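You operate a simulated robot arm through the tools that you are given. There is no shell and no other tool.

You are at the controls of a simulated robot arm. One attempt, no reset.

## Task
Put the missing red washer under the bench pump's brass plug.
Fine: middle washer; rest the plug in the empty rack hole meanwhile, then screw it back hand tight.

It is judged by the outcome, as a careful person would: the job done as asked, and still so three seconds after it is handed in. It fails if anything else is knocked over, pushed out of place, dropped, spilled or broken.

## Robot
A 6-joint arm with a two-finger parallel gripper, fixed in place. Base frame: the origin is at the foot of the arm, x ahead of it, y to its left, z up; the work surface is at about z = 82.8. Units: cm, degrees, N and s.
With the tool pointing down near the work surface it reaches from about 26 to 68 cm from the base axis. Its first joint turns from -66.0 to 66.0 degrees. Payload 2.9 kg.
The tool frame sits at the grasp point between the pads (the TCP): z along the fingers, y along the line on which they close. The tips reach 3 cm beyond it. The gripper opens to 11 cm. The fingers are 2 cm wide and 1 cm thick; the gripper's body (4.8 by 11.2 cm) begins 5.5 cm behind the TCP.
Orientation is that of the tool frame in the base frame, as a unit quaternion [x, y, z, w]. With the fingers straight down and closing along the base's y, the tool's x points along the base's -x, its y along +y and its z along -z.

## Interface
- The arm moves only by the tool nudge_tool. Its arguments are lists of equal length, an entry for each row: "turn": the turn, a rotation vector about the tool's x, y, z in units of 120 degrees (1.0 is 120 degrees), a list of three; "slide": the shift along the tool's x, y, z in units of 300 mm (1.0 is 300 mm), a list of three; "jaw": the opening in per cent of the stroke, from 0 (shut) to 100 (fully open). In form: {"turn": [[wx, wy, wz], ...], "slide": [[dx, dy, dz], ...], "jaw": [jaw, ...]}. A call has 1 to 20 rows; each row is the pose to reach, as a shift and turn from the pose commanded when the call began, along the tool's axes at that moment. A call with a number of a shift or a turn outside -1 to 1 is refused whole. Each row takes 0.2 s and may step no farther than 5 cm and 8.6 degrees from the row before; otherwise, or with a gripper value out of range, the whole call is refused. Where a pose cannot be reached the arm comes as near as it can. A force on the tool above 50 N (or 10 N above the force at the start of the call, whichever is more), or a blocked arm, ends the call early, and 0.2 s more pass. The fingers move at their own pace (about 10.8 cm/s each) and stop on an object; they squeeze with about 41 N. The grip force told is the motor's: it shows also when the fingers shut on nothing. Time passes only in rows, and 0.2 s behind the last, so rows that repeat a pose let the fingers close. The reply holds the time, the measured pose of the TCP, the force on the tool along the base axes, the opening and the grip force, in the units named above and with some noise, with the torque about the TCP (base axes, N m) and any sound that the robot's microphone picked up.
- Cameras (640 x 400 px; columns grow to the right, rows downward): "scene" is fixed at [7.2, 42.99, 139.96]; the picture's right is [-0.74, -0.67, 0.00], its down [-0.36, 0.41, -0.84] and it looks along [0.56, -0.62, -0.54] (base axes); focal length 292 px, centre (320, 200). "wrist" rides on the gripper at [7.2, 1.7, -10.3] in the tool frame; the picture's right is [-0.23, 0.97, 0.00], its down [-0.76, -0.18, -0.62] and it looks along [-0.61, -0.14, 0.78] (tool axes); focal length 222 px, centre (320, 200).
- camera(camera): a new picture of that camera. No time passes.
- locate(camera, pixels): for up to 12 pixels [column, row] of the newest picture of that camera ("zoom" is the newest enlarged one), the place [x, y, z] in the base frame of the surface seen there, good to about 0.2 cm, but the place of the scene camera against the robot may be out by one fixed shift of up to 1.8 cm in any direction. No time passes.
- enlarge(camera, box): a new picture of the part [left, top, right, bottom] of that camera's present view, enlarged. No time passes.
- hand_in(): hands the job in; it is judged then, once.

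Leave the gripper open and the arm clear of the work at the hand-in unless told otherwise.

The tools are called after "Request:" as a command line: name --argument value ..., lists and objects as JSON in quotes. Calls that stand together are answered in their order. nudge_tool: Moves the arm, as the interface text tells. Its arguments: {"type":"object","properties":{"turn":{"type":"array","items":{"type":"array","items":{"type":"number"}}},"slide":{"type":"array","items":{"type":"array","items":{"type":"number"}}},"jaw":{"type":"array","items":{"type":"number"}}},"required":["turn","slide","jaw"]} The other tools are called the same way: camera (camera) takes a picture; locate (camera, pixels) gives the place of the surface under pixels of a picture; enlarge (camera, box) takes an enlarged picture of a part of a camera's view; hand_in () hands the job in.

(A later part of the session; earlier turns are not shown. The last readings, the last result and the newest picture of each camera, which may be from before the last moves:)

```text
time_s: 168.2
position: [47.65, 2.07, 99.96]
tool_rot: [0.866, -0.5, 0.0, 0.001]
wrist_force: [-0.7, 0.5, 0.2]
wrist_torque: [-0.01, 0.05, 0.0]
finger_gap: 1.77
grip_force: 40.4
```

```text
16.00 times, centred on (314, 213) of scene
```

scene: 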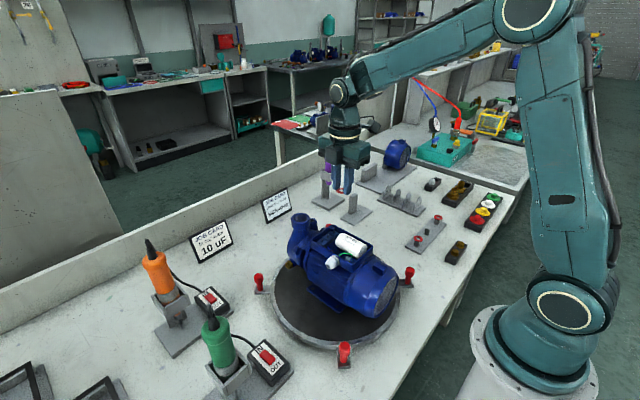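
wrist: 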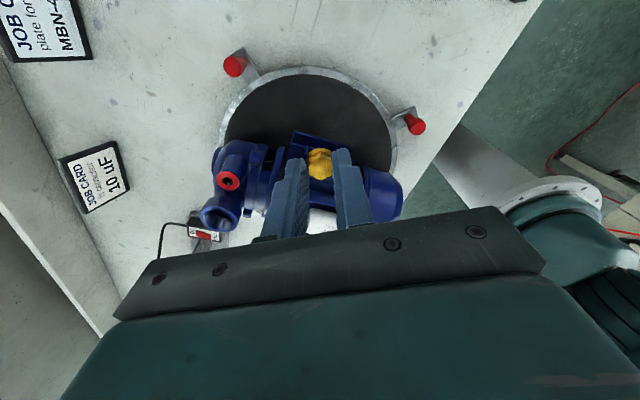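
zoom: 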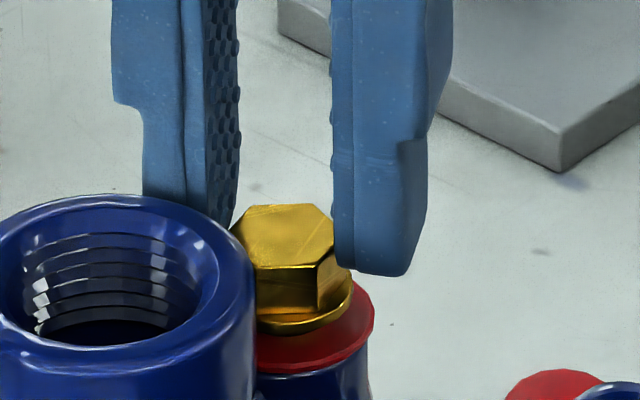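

Now aligned within 0.03 in both views at the release angle. Lower in two small steps through the release height (to z≈99.84).

Request:
nudge_tool --turn '[[0, 0, 0], [0, 0, 0], [0, 0, 0], [0, 0, 0]]' --slide '[[0, 0, 0.0013], [0, 0, 0.0027], [0, 0, 0.004], [0, 0, 0.004]]' --jaw '[10, 10, 10, 10]'

Request:
enlarge --camera "wrist" --box '[288, 130, 352, 180]'

Request:
enlarge --camera "scene" --box '[306, 207, 322, 219]'

```text
time_s: 169.2
position: [47.78, 2.12, 99.84]
tool_rot: [0.866, -0.5, 0.0, 0.0]
wrist_force: [-0.5, -0.2, 0.3]
wrist_torque: [0.0, 0.0, 0.0]
finger_gap: 1.75
grip_force: 41.7
```

```text
8.00 times, centred on (320, 155) of wrist
```

zoom: 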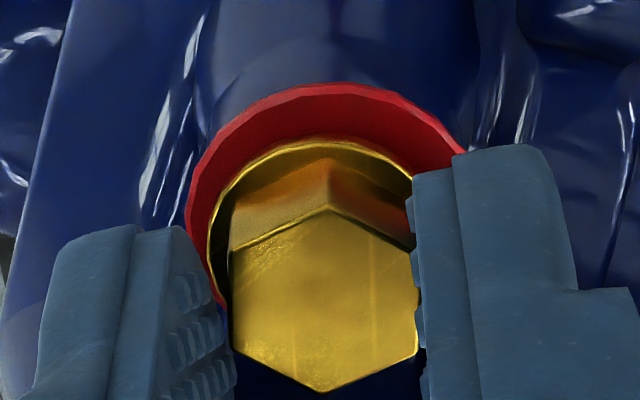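

```text
16.00 times, centred on (314, 213) of scene
```

zoom: 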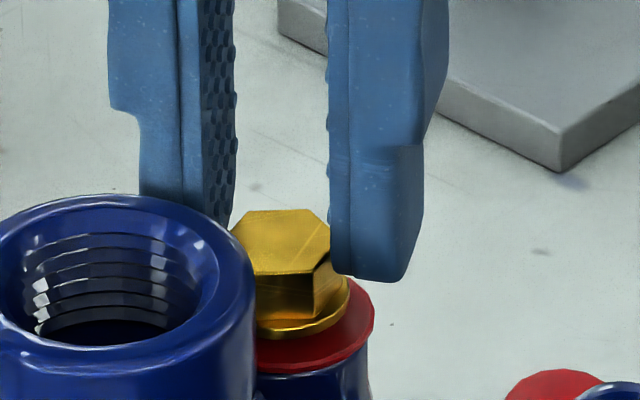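

Slight drift of −0.05 in y; no pull. From here I turn clockwise 20° with only the pitch-following descent (0.02 cm) and the small correction.

Request:
nudge_tool --turn '[[0, 0, 0], [0, 0, 0.0417], [0, 0, 0.0833], [0, 0, 0.125], [0, 0, 0.1667], [0, 0, 0.1667]]' --slide '[[0, 0.0018, 0], [0, 0.0022, 0.0001], [-0.0001, 0.0027, 0.0003], [-0.0002, 0.0031, 0.0005], [-0.0003, 0.0035, 0.0007], [-0.0003, 0.0035, 0.0007]]' --jaw '[10, 10, 10, 10, 10, 10]'

Request:
enlarge --camera "wrist" --box '[288, 130, 352, 180]'

Request:
enlarge --camera "scene" --box '[306, 207, 322, 219]'

```text
time_s: 170.6
position: [47.56, 2.1, 99.74]
tool_rot: [0.765, -0.643, 0.0, -0.001]
wrist_force: [-0.1, 0.1, -0.2]
wrist_torque: [-0.03, 0.02, -0.01]
finger_gap: 1.76
grip_force: 40.6
```

```text
8.00 times, centred on (320, 155) of wrist
```

zoom: 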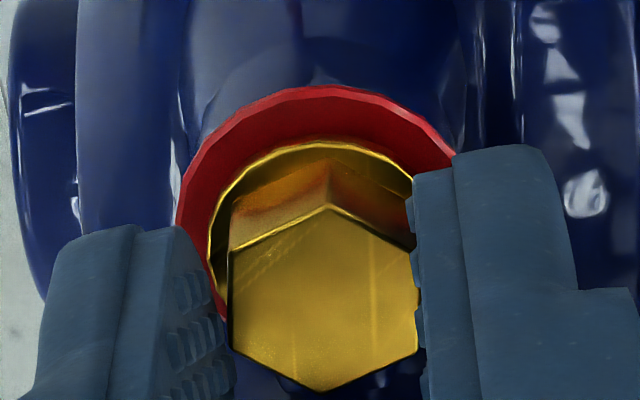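

```text
16.00 times, centred on (314, 213) of scene
```

zoom: 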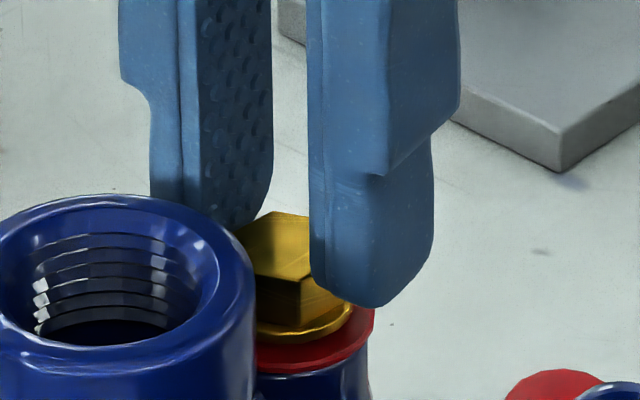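

Perfectly aligned but still no reaction. Continue clockwise 40° with pitch-following descent.

Request:
nudge_tool --turn '[[0, 0, 0.0417], [0, 0, 0.0833], [0, 0, 0.125], [0, 0, 0.1667], [0, 0, 0.2083], [0, 0, 0.25], [0, 0, 0.2917], [0, 0, 0.3333], [0, 0, 0.3333]]' --slide '[[0, 0.0004, 0.0001], [-0.0001, 0.0009, 0.0003], [-0.0002, 0.0013, 0.0005], [-0.0003, 0.0017, 0.0007], [-0.0005, 0.0021, 0.0008], [-0.0007, 0.0025, 0.001], [-0.0009, 0.0029, 0.0011], [-0.0012, 0.0032, 0.0013], [-0.0012, 0.0032, 0.0013]]' --jaw '[10, 10, 10, 10, 10, 10, 10, 10, 10]'

Request:
enlarge --camera "wrist" --box '[288, 130, 352, 180]'

Request:
enlarge --camera "scene" --box '[306, 207, 322, 219]'

```text
time_s: 172.6
position: [47.44, 2.01, 99.8]
tool_rot: [-0.5, 0.866, 0.0, 0.0]
wrist_force: [0.6, -0.7, 0.0]
wrist_torque: [-0.01, -0.02, -0.01]
finger_gap: 1.75
grip_force: 41.0
```

```text
8.00 times, centred on (320, 155) of wrist
```

zoom: 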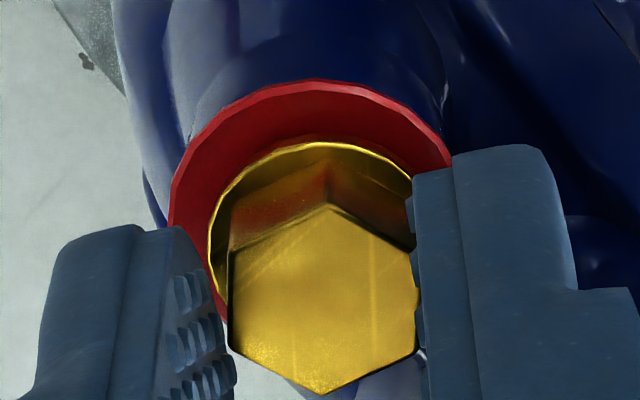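

```text
16.00 times, centred on (314, 213) of scene
```

zoom: 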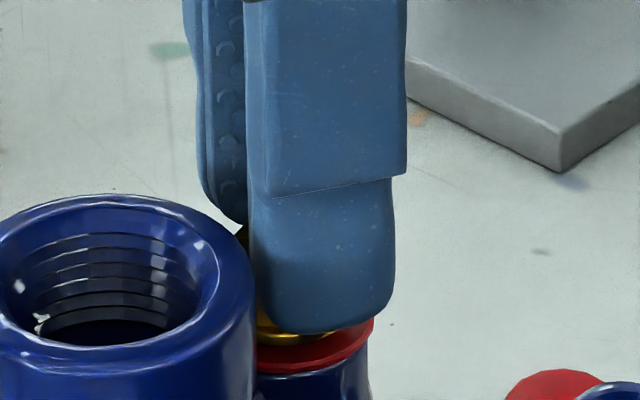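

Still nothing. I've been aligning to the washer; I should verify the washer is still concentric with the bore. I lift the plug 3.4 cm and look through the washer hole.

Request:
nudge_tool --turn '[[0, 0, 0], [0, 0, 0], [0, 0, 0], [0, 0, 0], [0, 0, 0]]' --slide '[[0, 0, -0.02], [0, 0, -0.05], [0, 0, -0.085], [0, 0, -0.115], [0, 0, -0.115]]' --jaw '[10, 10, 10, 10, 10]'

Request:
enlarge --camera "wrist" --box '[302, 120, 338, 145]'

Request:
enlarge --camera "wrist" --box '[288, 115, 352, 185]'

Request:
enlarge --camera "scene" --box '[300, 195, 332, 222]'

```text
time_s: 173.8
position: [47.51, 1.93, 103.13]
tool_rot: [-0.5, 0.866, 0.0, 0.0]
wrist_force: [-0.2, 0.1, -1.2]
wrist_torque: [0.02, 0.01, 0.01]
finger_gap: 1.75
grip_force: 41.1
```

```text
16.00 times, centred on (320, 132) of wrist
```

zoom: 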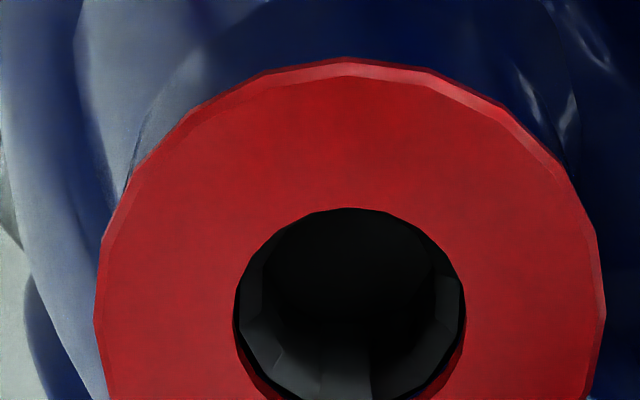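

```text
5.71 times, centred on (320, 150) of wrist
```

zoom: 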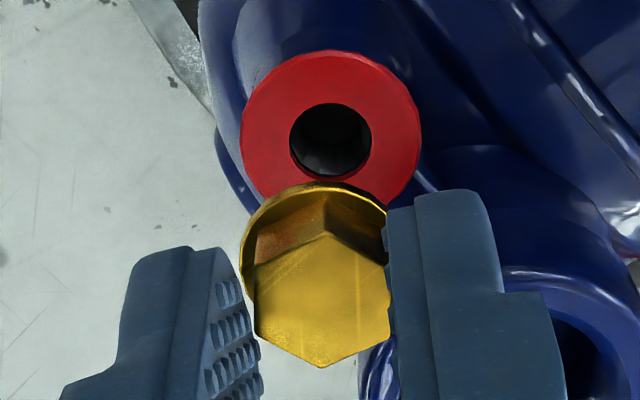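

```text
14.81 times, centred on (316, 208) of scene
```

zoom: 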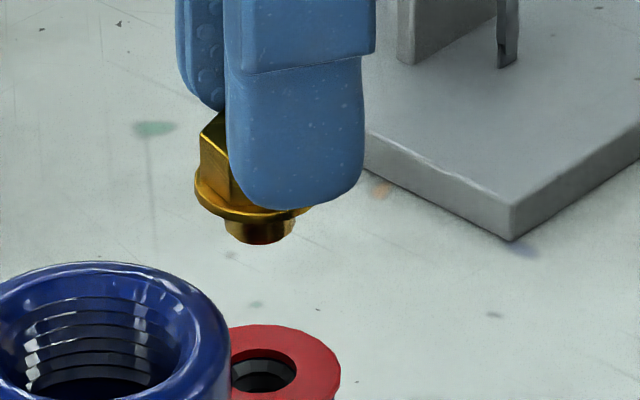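

Important: in this scene view the plug is clearly tilted about 10° in the fingers (flange left tip at y≈188, right tip at y≈212). That explains why the thread doesn't catch. The washer and bore are still concentric. I'll turn back 60°, set the plug down on the washer again, release and raise the tool clear so it can level itself, then inspect. First the turn at this height.

Request:
nudge_tool --turn '[[0, 0, -0.0625], [0, 0, -0.125], [0, 0, -0.1875], [0, 0, -0.25], [0, 0, -0.3125], [0, 0, -0.375], [0, 0, -0.4375], [0, 0, -0.5], [0, 0, -0.5]]' --slide '[[0, -0.0006, 0], [-0.0002, -0.0013, 0], [-0.0004, -0.0019, 0], [-0.0007, -0.0025, 0], [-0.001, -0.003, 0], [-0.0015, -0.0035, 0], [-0.002, -0.004, 0], [-0.0025, -0.0043, 0], [-0.0025, -0.0043, 0]]' --jaw '[10, 10, 10, 10, 10, 10, 10, 10, 10]'

Request:
enlarge --camera "wrist" --box '[288, 115, 352, 185]'

Request:
enlarge --camera "scene" --box '[300, 190, 332, 217]'

```text
time_s: 175.8
position: [47.6, 2.11, 103.23]
tool_rot: [0.866, -0.499, 0.0, 0.0]
wrist_force: [0.3, 0.6, 0.5]
wrist_torque: [-0.01, 0.01, -0.02]
finger_gap: 1.75
grip_force: 41.1
```

```text
5.71 times, centred on (320, 150) of wrist
```

zoom: 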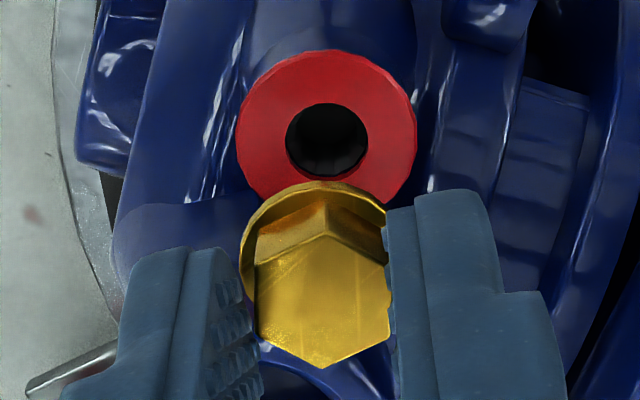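

```text
14.81 times, centred on (316, 204) of scene
```

zoom: 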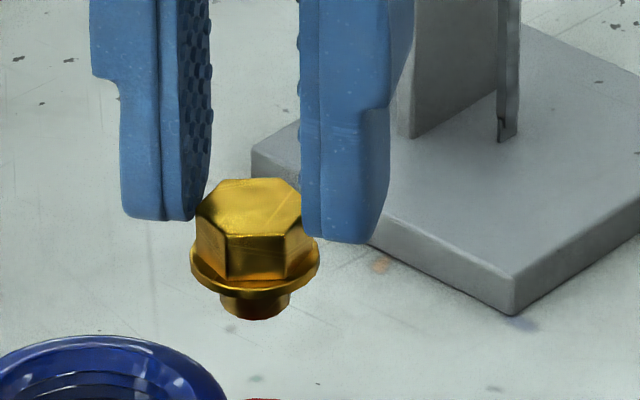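

From this side it is level left-right; the tilt is about the finger-closing axis, because only 0.4 cm of the hex was in the pads. Plan: set it on the washer, release so it levels, and re-grip deeper. First align: hole at px ≈(321.1,138.5). I lower to z≈100.4 and check.

Request:
nudge_tool --turn '[[0, 0, 0], [0, 0, 0], [0, 0, 0], [0, 0, 0], [0, 0, 0]]' --slide '[[0, 0, 0.03], [0, 0, 0.06], [0, 0, 0.08], [0, 0, 0.0933], [0, 0, 0.0933]]' --jaw '[10, 10, 10, 10, 10]'

Request:
enlarge --camera "wrist" --box '[288, 130, 352, 180]'

Request:
enlarge --camera "scene" --box '[306, 207, 322, 219]'

```text
time_s: 177.0
position: [47.63, 2.05, 100.08]
tool_rot: [0.866, -0.5, -0.001, 0.001]
wrist_force: [-0.5, 0.9, -11.0]
wrist_torque: [-0.02, -0.03, 0.05]
finger_gap: 1.77
grip_force: 41.1
```

```text
8.00 times, centred on (320, 155) of wrist
```

zoom: 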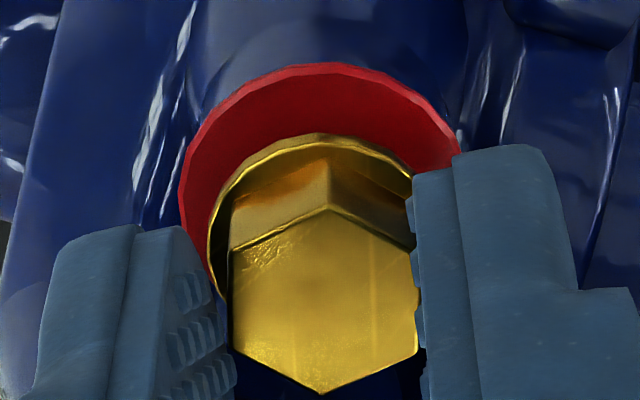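

```text
16.00 times, centred on (314, 213) of scene
```

zoom: 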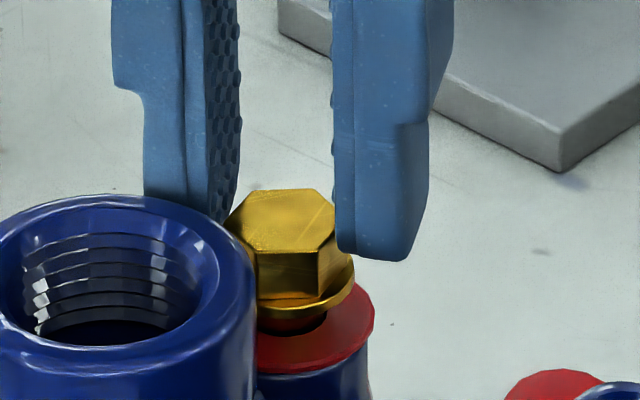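

A strong downward pull of −11 N at z≈100.08: the thread has caught this time. I relieve it by lowering the command 0.12 cm and read again.

Request:
nudge_tool --turn '[[0, 0, 0], [0, 0, 0], [0, 0, 0]]' --slide '[[0, 0, 0.002], [0, 0, 0.004], [0, 0, 0.004]]' --jaw '[10, 10, 10]'

Request:
enlarge --camera "scene" --box '[306, 207, 322, 219]'

```text
time_s: 177.8
position: [47.7, 2.01, 100.22]
tool_rot: [0.866, -0.501, 0.001, 0.0]
wrist_force: [-0.7, 0.5, -0.3]
wrist_torque: [0.03, -0.03, 0.0]
finger_gap: 1.74
grip_force: 40.8
```

```text
16.00 times, centred on (314, 213) of scene
```

zoom: 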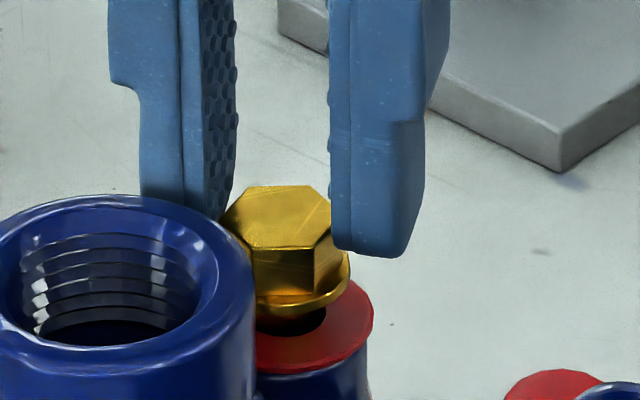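

The pull vanished while the tool rose slightly. I check the wrist view to see whether the plug slid within the fingers (which would mean it is held by the thread).

Request:
enlarge --camera "wrist" --box '[288, 130, 352, 180]'

Request:
locate --camera "zoom" --pixels '[[280, 260], [360, 260], [320, 230], [320, 350], [280, 330], [370, 320], [320, 300], [200, 150], [320, 90], [440, 130]]'

```text
8.00 times, centred on (320, 155) of wrist
```

zoom: 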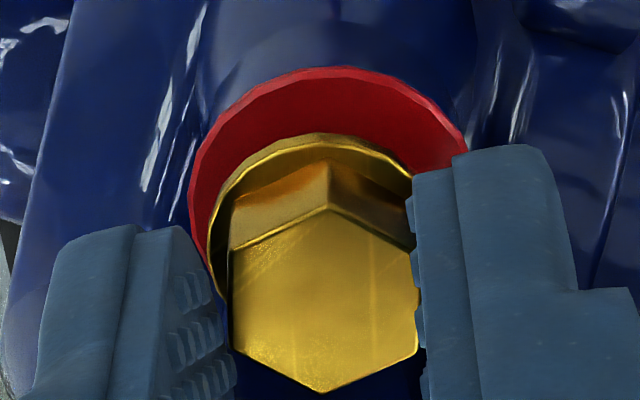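

```text
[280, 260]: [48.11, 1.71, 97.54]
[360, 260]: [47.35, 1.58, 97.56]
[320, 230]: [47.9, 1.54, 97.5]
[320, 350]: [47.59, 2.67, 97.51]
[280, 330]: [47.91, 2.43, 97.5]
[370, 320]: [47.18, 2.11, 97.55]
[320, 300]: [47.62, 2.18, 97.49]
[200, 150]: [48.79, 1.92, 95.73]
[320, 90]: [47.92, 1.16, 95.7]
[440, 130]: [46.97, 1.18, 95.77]
```

The plug kept its place in the fingers, so it had caught only momentarily. Comparing both catches (now and the first approach), they happened with the washer ~0.085 cm further toward tool +x in my estimate, i.e. my x reference is biased by that. I re-aim: shift tool (−0.085,+0.085).

Request:
nudge_tool --turn '[[0, 0, 0], [0, 0, 0], [0, 0, 0]]' --slide '[[-0.0028, 0.0028, 0], [-0.0028, 0.0028, 0], [-0.0028, 0.0028, 0]]' --jaw '[10, 10, 10]'

Request:
enlarge --camera "wrist" --box '[288, 130, 352, 180]'

Request:
enlarge --camera "scene" --box '[306, 207, 322, 219]'

```text
time_s: 178.6
position: [47.53, 2.02, 100.2]
tool_rot: [0.866, -0.499, 0.0, 0.0]
wrist_force: [0.8, 0.5, -0.4]
wrist_torque: [-0.02, -0.01, 0.03]
finger_gap: 1.74
grip_force: 40.9
```

```text
8.00 times, centred on (320, 155) of wrist
```

zoom: 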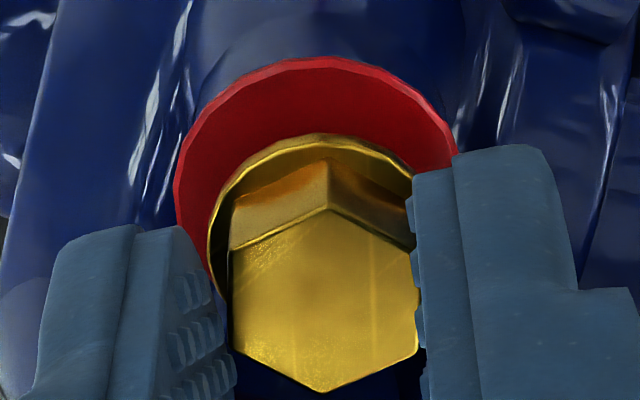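

```text
16.00 times, centred on (314, 213) of scene
```

zoom: 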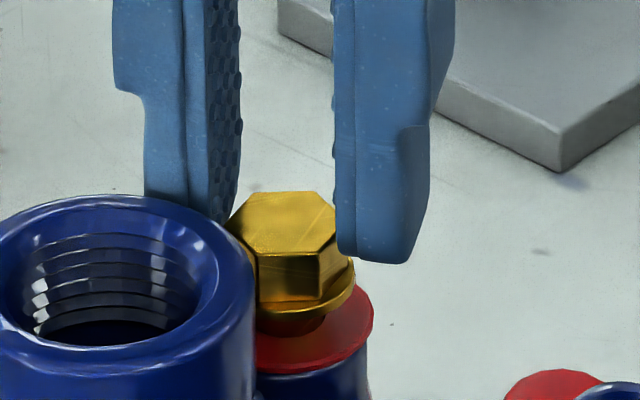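

Now x is at the target; y needs −0.045. Adjust and lower 0.1 cm to z≈100.1.

Request:
nudge_tool --turn '[[0, 0, 0], [0, 0, 0], [0, 0, 0]]' --slide '[[0, -0.0015, 0.0015], [0, -0.0015, 0.0033], [0, -0.0015, 0.0033]]' --jaw '[10, 10, 10]'

Request:
enlarge --camera "wrist" --box '[288, 130, 352, 180]'

Request:
enlarge --camera "scene" --box '[306, 207, 322, 219]'

```text
time_s: 179.4
position: [47.59, 2.01, 100.21]
tool_rot: [0.866, -0.499, 0.0, 0.0]
wrist_force: [-0.2, -0.4, 0.0]
wrist_torque: [-0.01, 0.01, 0.0]
finger_gap: 1.76
grip_force: 40.6
```

```text
8.00 times, centred on (320, 155) of wrist
```

zoom: 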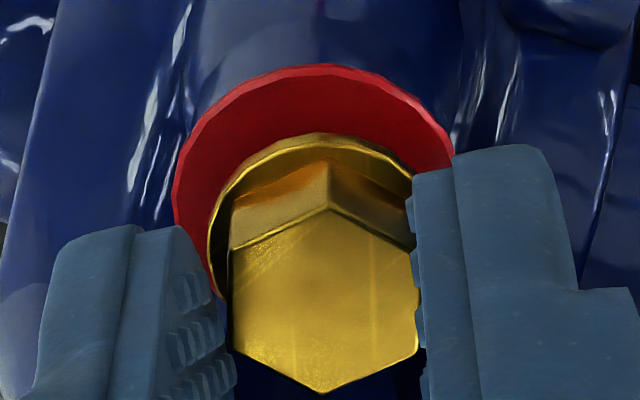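

```text
16.00 times, centred on (314, 213) of scene
```

zoom: 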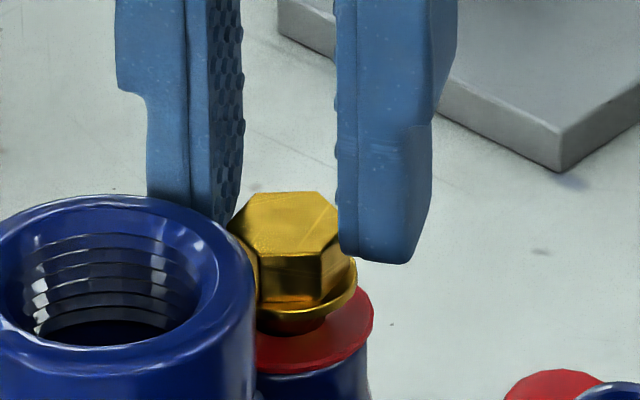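

Those brief pulls look like the stub jamming in the tight hole as the arm rebounded. A different approach: seat the plug, re-grip much deeper on the hex, and use one long continuous clockwise stroke (~90°) under light pressure instead of 60° ones. First align and lower to the seat.

Request:
nudge_tool --turn '[[0, 0, 0], [0, 0, 0], [0, 0, 0], [0, 0, 0], [0, 0, 0], [0, 0, 0]]' --slide '[[0, -0.0023, 0], [0, -0.0023, 0.006], [0, -0.0023, 0.012], [0, -0.0023, 0.018], [0, -0.0023, 0.022], [0, -0.0023, 0.022]]' --jaw '[10, 10, 10, 10, 10, 10]'

Request:
enlarge --camera "wrist" --box '[288, 130, 352, 180]'

Request:
enlarge --camera "scene" --box '[306, 207, 322, 219]'

```text
time_s: 180.8
position: [47.63, 2.22, 99.5]
tool_rot: [0.866, -0.501, 0.0, -0.001]
wrist_force: [-0.3, 0.2, 4.1]
wrist_torque: [-0.02, -0.02, 0.0]
finger_gap: 1.75
grip_force: 40.9
```

```text
8.00 times, centred on (320, 155) of wrist
```

zoom: 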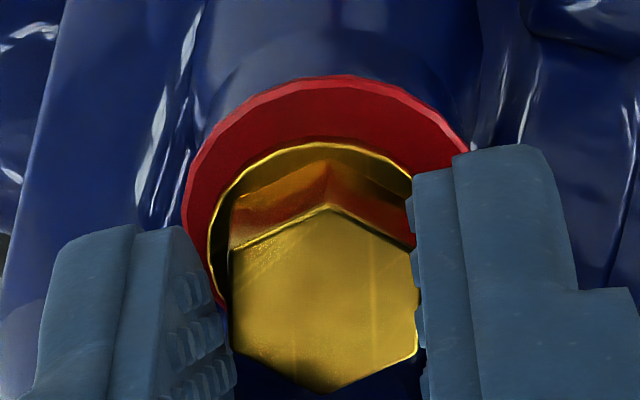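

```text
16.00 times, centred on (314, 213) of scene
```

zoom: 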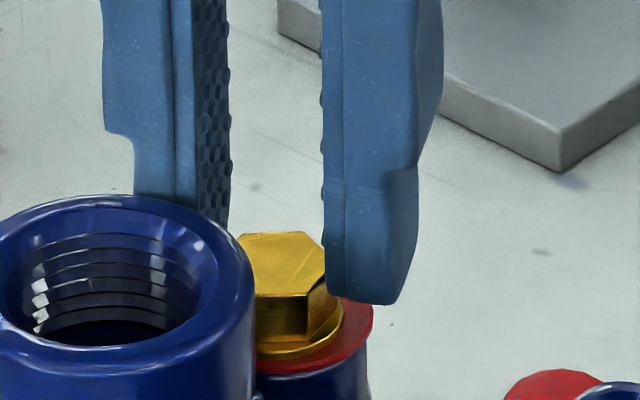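

Contact at the seat but the arm settled ~0.2 cm off in x. Looking at all the data, the pulls I felt (−2.9 and −11 N) fit a thread that tries to draw the plug to the height matching its turn angle, and it only acts when very well centred (my measure: washer +0.085 in x, 0 in y). At the present angle that height is right at the seat. So I now centre carefully here: shift (+0.16,+0.06), raised 0.06 to reduce rubbing.

Request:
nudge_tool --turn '[[0, 0, 0], [0, 0, 0], [0, 0, 0]]' --slide '[[0, 0, -0.002], [0.0053, 0.002, -0.002], [0.0053, 0.002, -0.002]]' --jaw '[10, 10, 10]'

Request:
enlarge --camera "wrist" --box '[288, 130, 352, 180]'

Request:
enlarge --camera "scene" --box '[306, 207, 322, 219]'

```text
time_s: 181.6
position: [47.64, 1.96, 99.61]
tool_rot: [0.866, -0.5, 0.0, -0.001]
wrist_force: [0.5, 0.2, -1.0]
wrist_torque: [0.0, -0.03, -0.02]
finger_gap: 1.76
grip_force: 41.1
```

```text
8.00 times, centred on (320, 155) of wrist
```

zoom: 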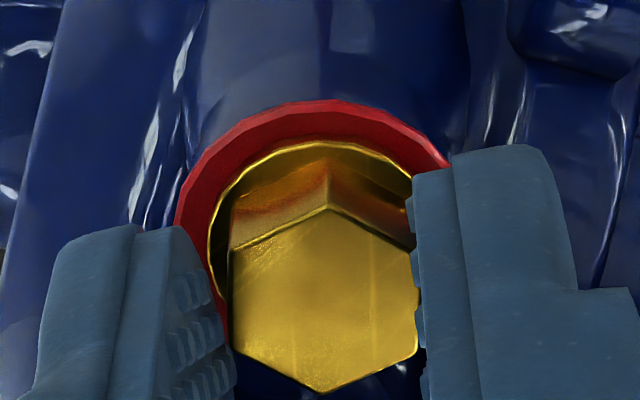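

```text
16.00 times, centred on (314, 213) of scene
```

zoom: 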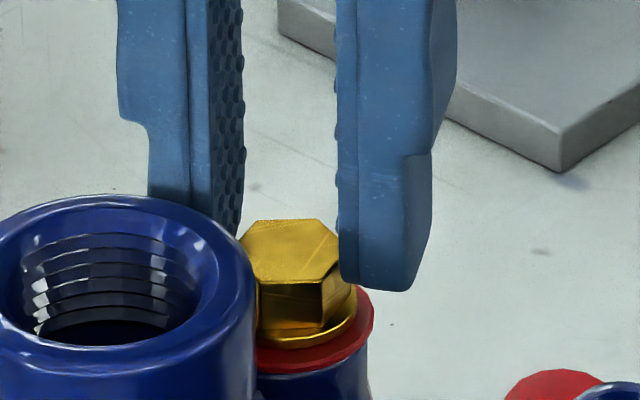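

y is aligned; x needs −0.12. Correct.

Request:
nudge_tool --turn '[[0, 0, 0], [0, 0, 0]]' --slide '[[-0.004, -0.0005, 0], [-0.004, -0.0005, 0]]' --jaw '[10, 10]'

Request:
enlarge --camera "wrist" --box '[288, 130, 352, 180]'

Request:
enlarge --camera "scene" --box '[306, 207, 322, 219]'

```text
time_s: 182.2
position: [47.72, 1.96, 99.57]
tool_rot: [0.866, -0.5, 0.0, 0.0]
wrist_force: [-0.2, 0.0, -0.2]
wrist_torque: [-0.02, -0.02, -0.01]
finger_gap: 1.75
grip_force: 41.1
```

```text
8.00 times, centred on (320, 155) of wrist
```

zoom: 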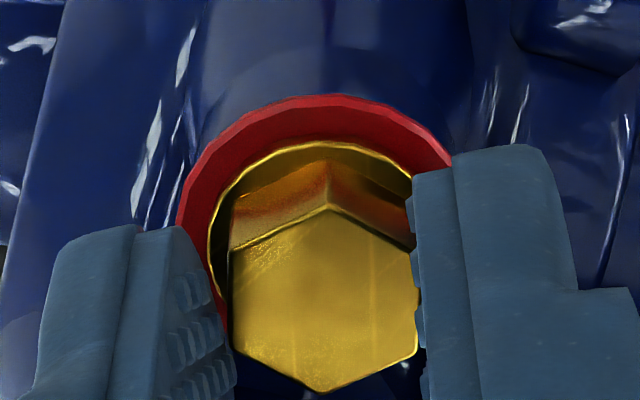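

```text
16.00 times, centred on (314, 213) of scene
```

zoom: 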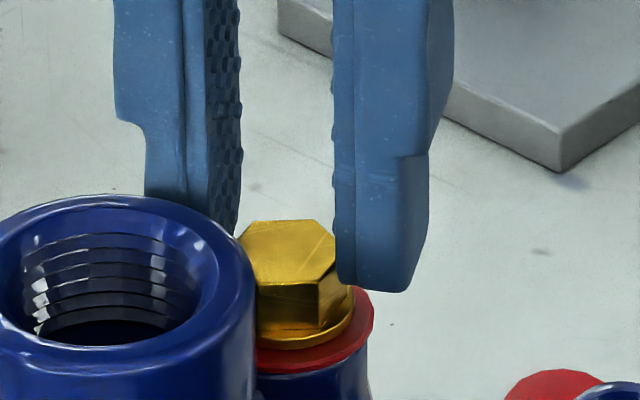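

x now at 0, target +0.085. Another −0.085.

Request:
nudge_tool --turn '[[0, 0, 0], [0, 0, 0]]' --slide '[[-0.0028, 0, 0], [-0.0028, 0, 0]]' --jaw '[10, 10]'

Request:
enlarge --camera "wrist" --box '[288, 130, 352, 180]'

Request:
enlarge --camera "scene" --box '[306, 207, 322, 219]'

```text
time_s: 182.8
position: [47.49, 2.17, 99.58]
tool_rot: [0.866, -0.499, 0.0, 0.0]
wrist_force: [-1.0, -0.7, -0.8]
wrist_torque: [-0.01, -0.02, 0.02]
finger_gap: 1.78
grip_force: 40.9
```

```text
8.00 times, centred on (320, 155) of wrist
```

zoom: 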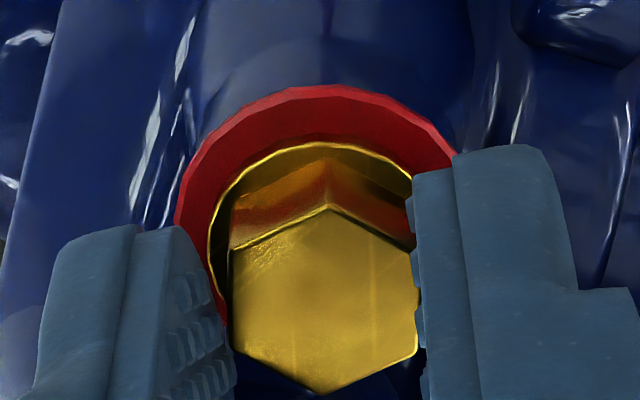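

```text
16.00 times, centred on (314, 213) of scene
```

zoom: 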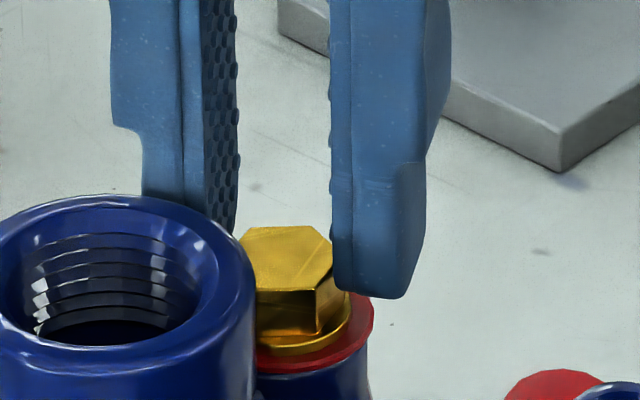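

Close to the target (x +0.1, y 0). Test-lift by 0.15 cm for any holding force.

Request:
nudge_tool --turn '[[0, 0, 0], [0, 0, 0], [0, 0, 0]]' --slide '[[0, 0, -0.0025], [0, 0, -0.005], [0, 0, -0.005]]' --jaw '[10, 10, 10]'

Request:
enlarge --camera "wrist" --box '[288, 130, 352, 180]'

```text
time_s: 183.6
position: [47.6, 2.28, 99.73]
tool_rot: [0.866, -0.5, 0.0, 0.0]
wrist_force: [0.0, -0.3, 0.0]
wrist_torque: [0.0, 0.0, 0.0]
finger_gap: 1.77
grip_force: 40.9
```

```text
8.00 times, centred on (320, 155) of wrist
```

zoom: 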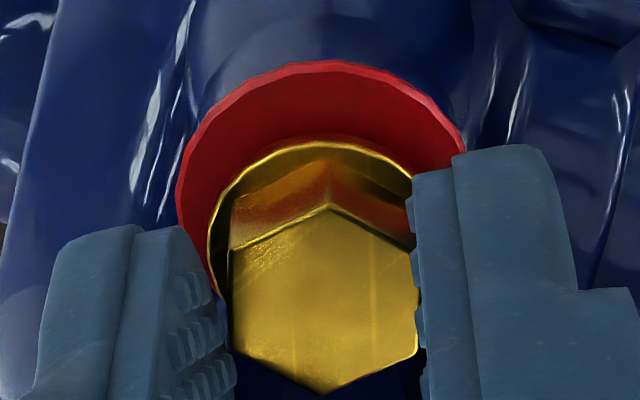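

Not holding, and the arm drifted ~0.18 cm sideways on that small lift. The fast straight descents from above are what produced a catch before. I'll go back up to z≈103, align on the visible bore, and then descend and turn clockwise in one continuous call.

Request:
nudge_tool --turn '[[0, 0, 0], [0, 0, 0], [0, 0, 0], [0, 0, 0], [0, 0, 0]]' --slide '[[0, 0, -0.02], [0, 0, -0.05], [0, 0, -0.085], [0, 0, -0.115], [0, 0, -0.115]]' --jaw '[10, 10, 10, 10, 10]'

Request:
enlarge --camera "wrist" --box '[302, 120, 338, 145]'

Request:
enlarge --camera "wrist" --box '[288, 140, 352, 190]'

Request:
enlarge --camera "scene" --box '[300, 192, 332, 222]'

```text
time_s: 184.8
position: [47.64, 2.07, 103.14]
tool_rot: [0.866, -0.5, 0.0, 0.0]
wrist_force: [0.2, -0.1, -0.1]
wrist_torque: [-0.03, 0.01, -0.01]
finger_gap: 1.78
grip_force: 40.9
```

```text
16.00 times, centred on (320, 132) of wrist
```

zoom: 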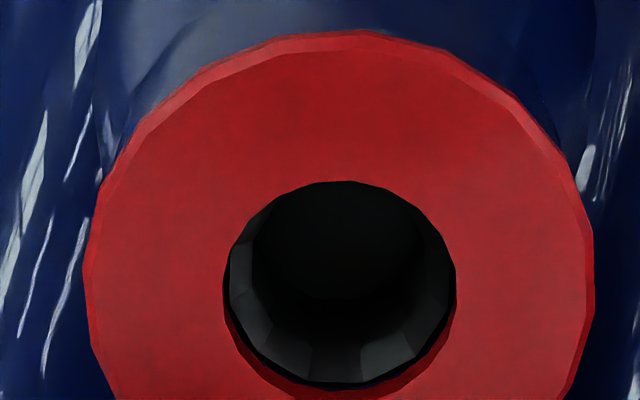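

```text
8.00 times, centred on (320, 165) of wrist
```

zoom: 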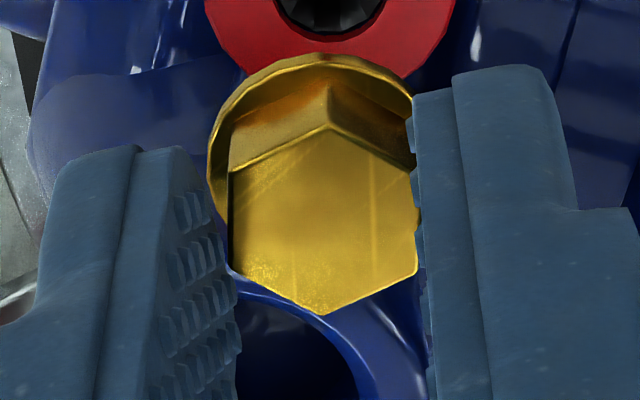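

```text
13.33 times, centred on (316, 207) of scene
```

zoom: 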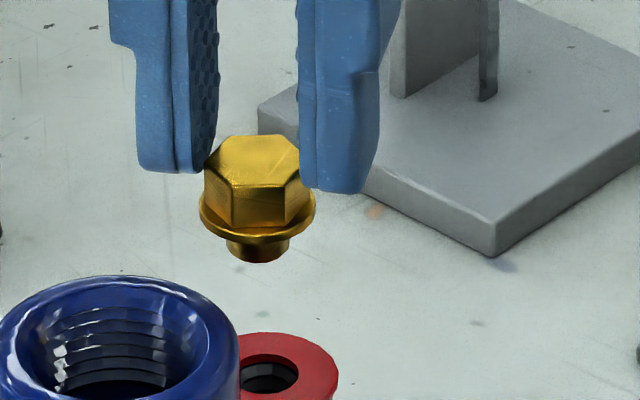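

At this height the bore is about (+0.12,+0.06) from the plug axis. I apply that, then in one call: descend steadily to z≈99.55 and turn clockwise 60°.

Request:
nudge_tool --turn '[[0, 0, 0], [0, 0, 0], [0, 0, 0], [0, 0, 0], [0, 0, 0], [0, 0, 0], [0, 0, 0], [0, 0, 0], [0, 0, 0], [0, 0, 0.0625], [0, 0, 0.125], [0, 0, 0.1875], [0, 0, 0.25], [0, 0, 0.3125], [0, 0, 0.375], [0, 0, 0.4375], [0, 0, 0.5], [0, 0, 0.5]]' --slide '[[0.004, 0.002, 0], [0.004, 0.002, 0.025], [0.004, 0.002, 0.05], [0.004, 0.002, 0.075], [0.004, 0.002, 0.09], [0.004, 0.002, 0.1], [0.004, 0.002, 0.11], [0.004, 0.002, 0.118], [0.004, 0.002, 0.118], [0.004, 0.0025, 0.118], [0.0039, 0.003, 0.1182], [0.0037, 0.0035, 0.1184], [0.0035, 0.004, 0.1186], [0.0032, 0.0044, 0.1188], [0.0028, 0.0048, 0.119], [0.0024, 0.0052, 0.1192], [0.002, 0.0055, 0.1194], [0.002, 0.0055, 0.1194]]' --jaw '[10, 10, 10, 10, 10, 10, 10, 10, 10, 10, 10, 10, 10, 10, 10, 10, 10, 10]'

Request:
enlarge --camera "wrist" --box '[288, 130, 352, 180]'

Request:
enlarge --camera "scene" --box '[306, 207, 322, 219]'

```text
time_s: 188.6
position: [47.51, 1.97, 99.63]
tool_rot: [-0.499, 0.866, -0.001, 0.002]
wrist_force: [2.4, 0.0, 24.0]
wrist_torque: [0.05, -0.08, 0.02]
finger_gap: 1.73
grip_force: 41.0
```

```text
8.00 times, centred on (320, 155) of wrist
```

zoom: 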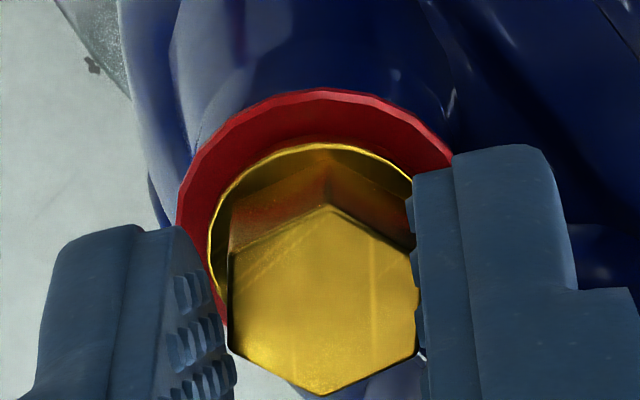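

```text
16.00 times, centred on (314, 213) of scene
```

zoom: 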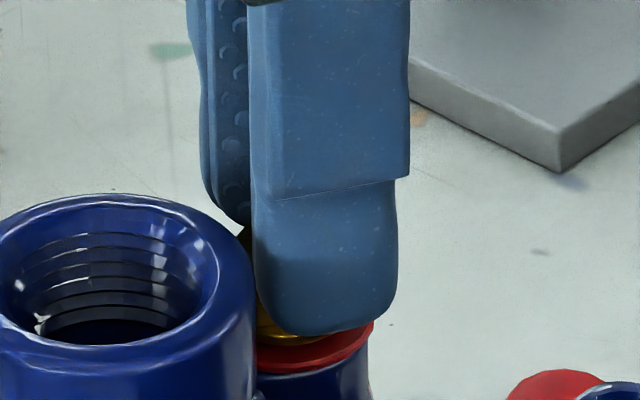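

Now there is a firm +24 N reaction at z≈99.63, well above the seat, with the plug centred: the thread has caught and is resisting my downward push. I relieve it by raising 0.15 cm and read the force.

Request:
nudge_tool --turn '[[0, 0, 0], [0, 0, 0], [0, 0, 0]]' --slide '[[0, 0, -0.0025], [0, 0, -0.005], [0, 0, -0.005]]' --jaw '[10, 10, 10]'

Request:
enlarge --camera "wrist" --box '[288, 130, 352, 180]'

Request:
enlarge --camera "scene" --box '[306, 207, 322, 219]'

```text
time_s: 189.4
position: [47.44, 1.92, 99.71]
tool_rot: [-0.5, 0.866, 0.001, 0.0]
wrist_force: [0.6, 1.8, 19.8]
wrist_torque: [0.08, -0.07, 0.03]
finger_gap: 1.77
grip_force: 41.0
```

```text
8.00 times, centred on (320, 155) of wrist
```

zoom: 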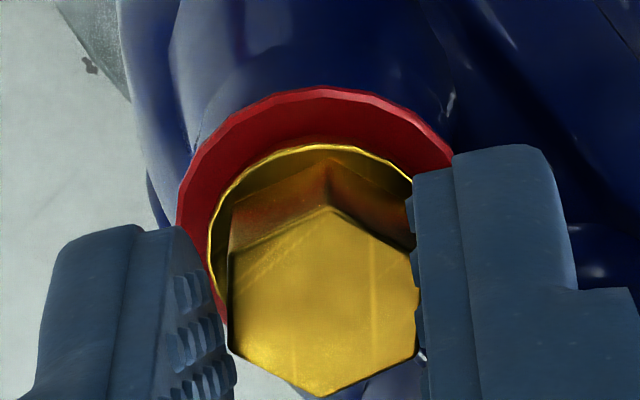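

```text
16.00 times, centred on (314, 213) of scene
```

zoom: 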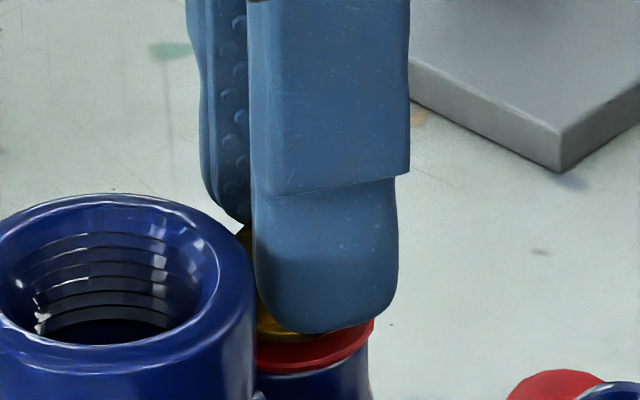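

Still +19.8 N. Raise another 0.17 cm.

Request:
nudge_tool --turn '[[0, 0, 0], [0, 0, 0], [0, 0, 0]]' --slide '[[0, 0, -0.003], [0, 0, -0.0057], [0, 0, -0.0057]]' --jaw '[10, 10, 10]'

Request:
enlarge --camera "wrist" --box '[288, 130, 352, 180]'

Request:
enlarge --camera "scene" --box '[306, 207, 322, 219]'

```text
time_s: 190.2
position: [47.34, 2.16, 99.73]
tool_rot: [-0.499, 0.867, 0.0, 0.0]
wrist_force: [5.7, -3.8, 12.1]
wrist_torque: [-0.07, -0.19, 0.02]
finger_gap: 1.76
grip_force: 40.9
```

```text
8.00 times, centred on (320, 155) of wrist
```

zoom: 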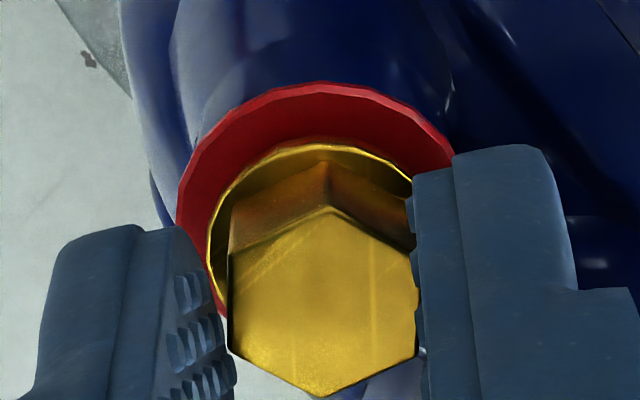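

```text
16.00 times, centred on (314, 213) of scene
```

zoom: 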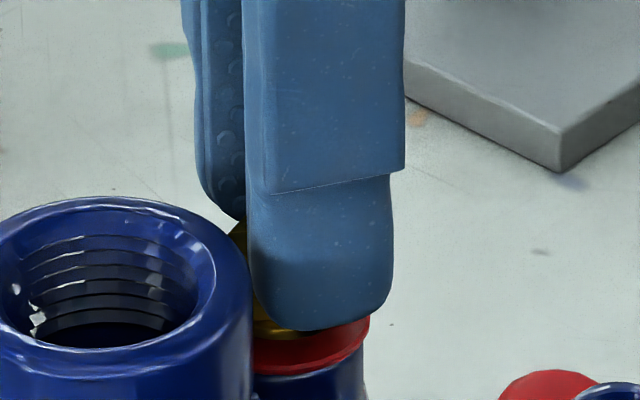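

Side forces (7 N) and +12 N now: the plug is definitely held in the thread. I relieve both: shift −0.06 in tool y and raise 0.1 cm.

Request:
nudge_tool --turn '[[0, 0, 0], [0, 0, 0], [0, 0, 0]]' --slide '[[0, -0.001, -0.0015], [0, -0.002, -0.0033], [0, -0.002, -0.0033]]' --jaw '[10, 10, 10]'

Request:
enlarge --camera "wrist" --box '[288, 130, 352, 180]'

Request:
enlarge --camera "scene" --box '[286, 195, 350, 235]'

```text
time_s: 191.0
position: [47.36, 1.92, 99.89]
tool_rot: [-0.5, 0.866, 0.001, -0.001]
wrist_force: [-0.7, 0.5, 2.3]
wrist_torque: [0.06, -0.02, 0.02]
finger_gap: 1.76
grip_force: 41.6
```

```text
8.00 times, centred on (320, 155) of wrist
```

zoom: 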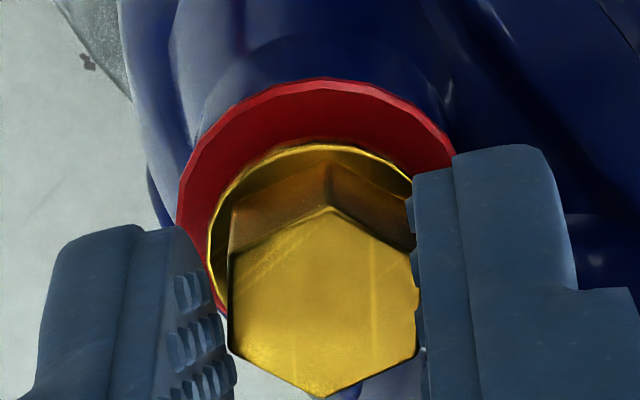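

```text
10.00 times, centred on (318, 215) of scene
```

zoom: 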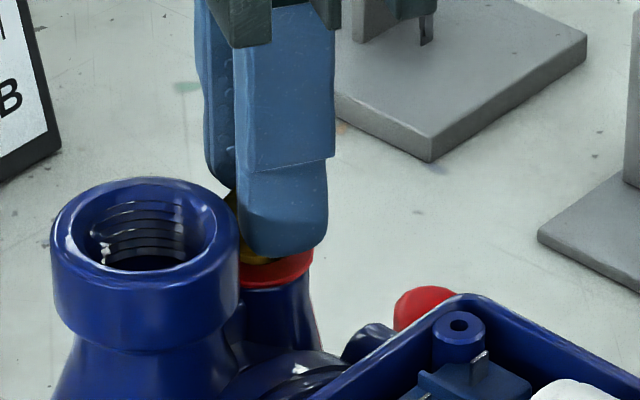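

Forces relaxed (2.3 N) at z≈99.88: the plug hangs in its thread start about 0.4 cm above the seat. Now release, lower the tool 0.3 cm for a deeper grip, rotate back 60°, and re-grip.

Request:
nudge_tool --turn '[[0, 0, 0], [0, 0, 0], [0, 0, -0.0625], [0, 0, -0.125], [0, 0, -0.1875], [0, 0, -0.25], [0, 0, -0.3125], [0, 0, -0.375], [0, 0, -0.4375], [0, 0, -0.5], [0, 0, -0.5]]' --slide '[[0, 0, 0], [0, 0, 0.003], [0, -0.0005, 0.006], [-0.0001, -0.001, 0.009], [-0.0003, -0.0015, 0.009], [-0.0005, -0.002, 0.009], [-0.0008, -0.0024, 0.009], [-0.0012, -0.0028, 0.009], [-0.0016, -0.0032, 0.009], [-0.002, -0.0035, 0.009], [-0.002, -0.0035, 0.009]]' --jaw '[24, 24, 24, 24, 24, 24, 24, 24, 24, 24, 24]'

Request:
enlarge --camera "wrist" --box '[288, 130, 352, 180]'

Request:
enlarge --camera "scene" --box '[306, 207, 322, 219]'

```text
time_s: 193.4
position: [47.63, 2.09, 99.67]
tool_rot: [0.866, -0.5, 0.0, 0.0]
wrist_force: [-0.2, -0.8, 0.5]
wrist_torque: [-0.03, 0.04, -0.02]
finger_gap: 2.62
grip_force: 0.1
```

```text
8.00 times, centred on (320, 155) of wrist
```

zoom: 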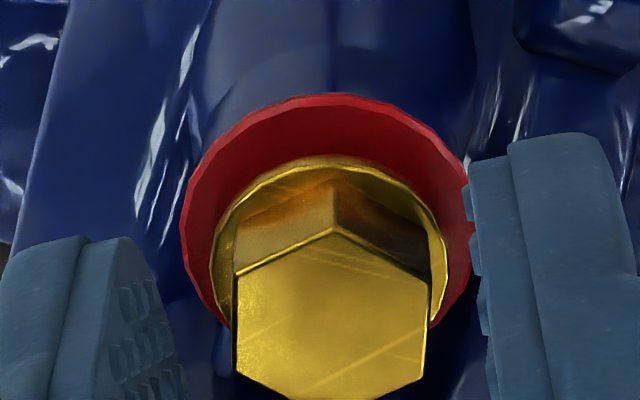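

```text
16.00 times, centred on (314, 213) of scene
```

zoom: 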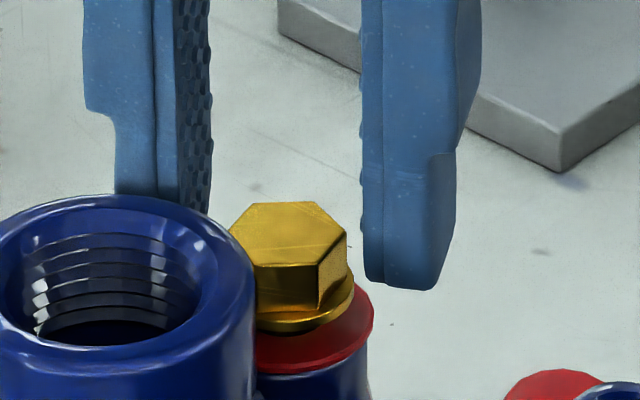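

The plug now stays up by itself in the thread, with a visible gap above the washer. I centre the jaw (+0.08 in tool y), lower 0.12 cm more and close.

Request:
nudge_tool --turn '[[0, 0, 0], [0, 0, 0], [0, 0, 0], [0, 0, 0]]' --slide '[[0, 0.0025, 0.004], [0, 0.0025, 0.004], [0, 0.0025, 0.004], [0, 0.0025, 0.004]]' --jaw '[24, 22, 10, 10]'

Request:
enlarge --camera "wrist" --box '[288, 130, 352, 180]'

Request:
enlarge --camera "scene" --box '[306, 207, 322, 219]'

```text
time_s: 194.4
position: [47.64, 1.99, 99.72]
tool_rot: [0.865, -0.501, 0.001, 0.0]
wrist_force: [4.0, 0.4, 0.3]
wrist_torque: [-0.01, -0.1, 0.03]
finger_gap: 1.75
grip_force: 40.8
```

```text
8.00 times, centred on (320, 155) of wrist
```

zoom: 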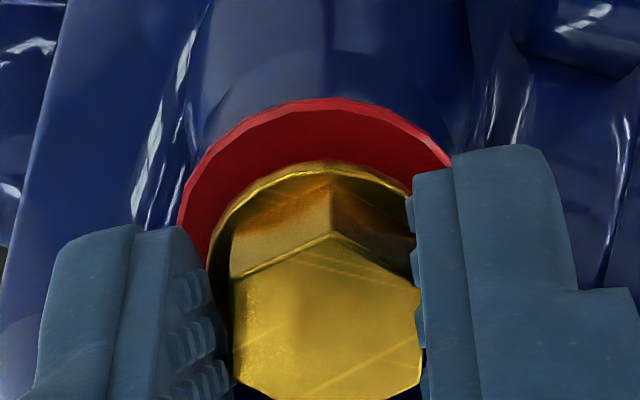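

```text
16.00 times, centred on (314, 213) of scene
```

zoom: 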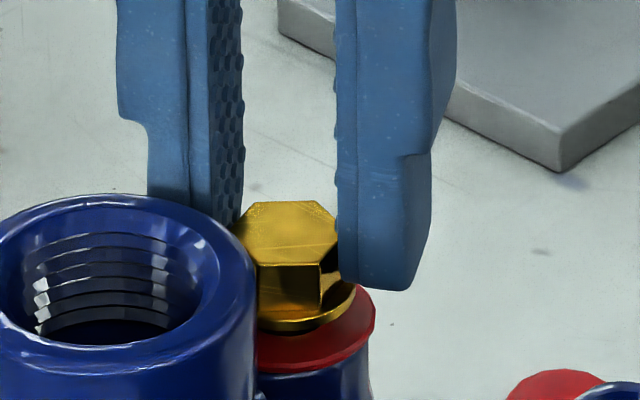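

Gripped with 4 N side load. Turn clockwise 60° about the plug axis, descending 0.053 cm with the thread.

Request:
nudge_tool --turn '[[0, 0, 0.0625], [0, 0, 0.125], [0, 0, 0.1875], [0, 0, 0.25], [0, 0, 0.3125], [0, 0, 0.375], [0, 0, 0.4375], [0, 0, 0.5], [0, 0, 0.5]]' --slide '[[0, 0.0006, 0.0002], [-0.0002, 0.0013, 0.0004], [-0.0004, 0.0019, 0.0007], [-0.0007, 0.0025, 0.0009], [-0.001, 0.003, 0.0011], [-0.0015, 0.0035, 0.0013], [-0.002, 0.004, 0.0016], [-0.0025, 0.0043, 0.0018], [-0.0025, 0.0043, 0.0018]]' --jaw '[10, 10, 10, 10, 10, 10, 10, 10, 10]'

Request:
enlarge --camera "wrist" --box '[288, 130, 352, 180]'

Request:
enlarge --camera "scene" --box '[286, 195, 350, 235]'

```text
time_s: 196.4
position: [47.32, 1.97, 99.55]
tool_rot: [-0.5, 0.866, 0.0, 0.0]
wrist_force: [1.2, 2.1, -0.8]
wrist_torque: [0.08, 0.0, 0.0]
finger_gap: 1.77
grip_force: 41.2
```

```text
8.00 times, centred on (320, 155) of wrist
```

zoom: 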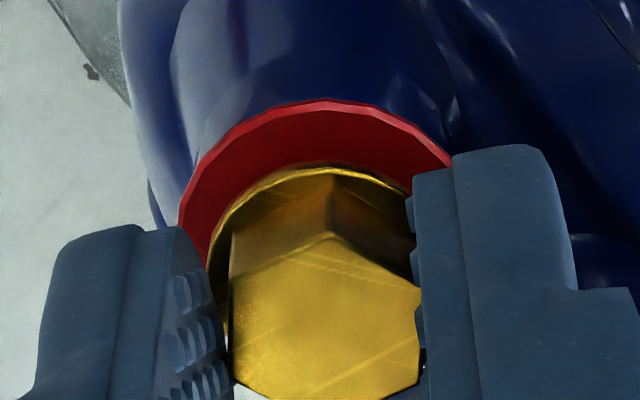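

```text
10.00 times, centred on (318, 215) of scene
```

zoom: 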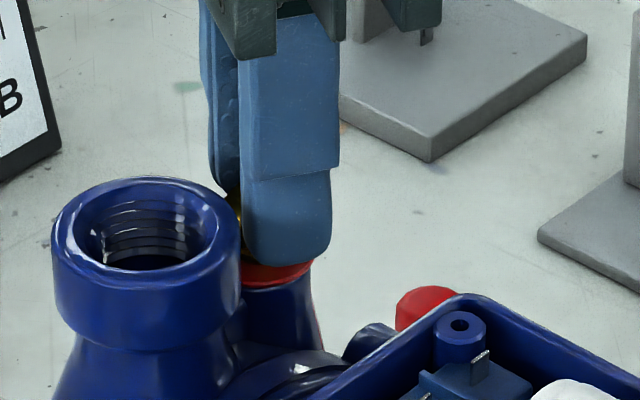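

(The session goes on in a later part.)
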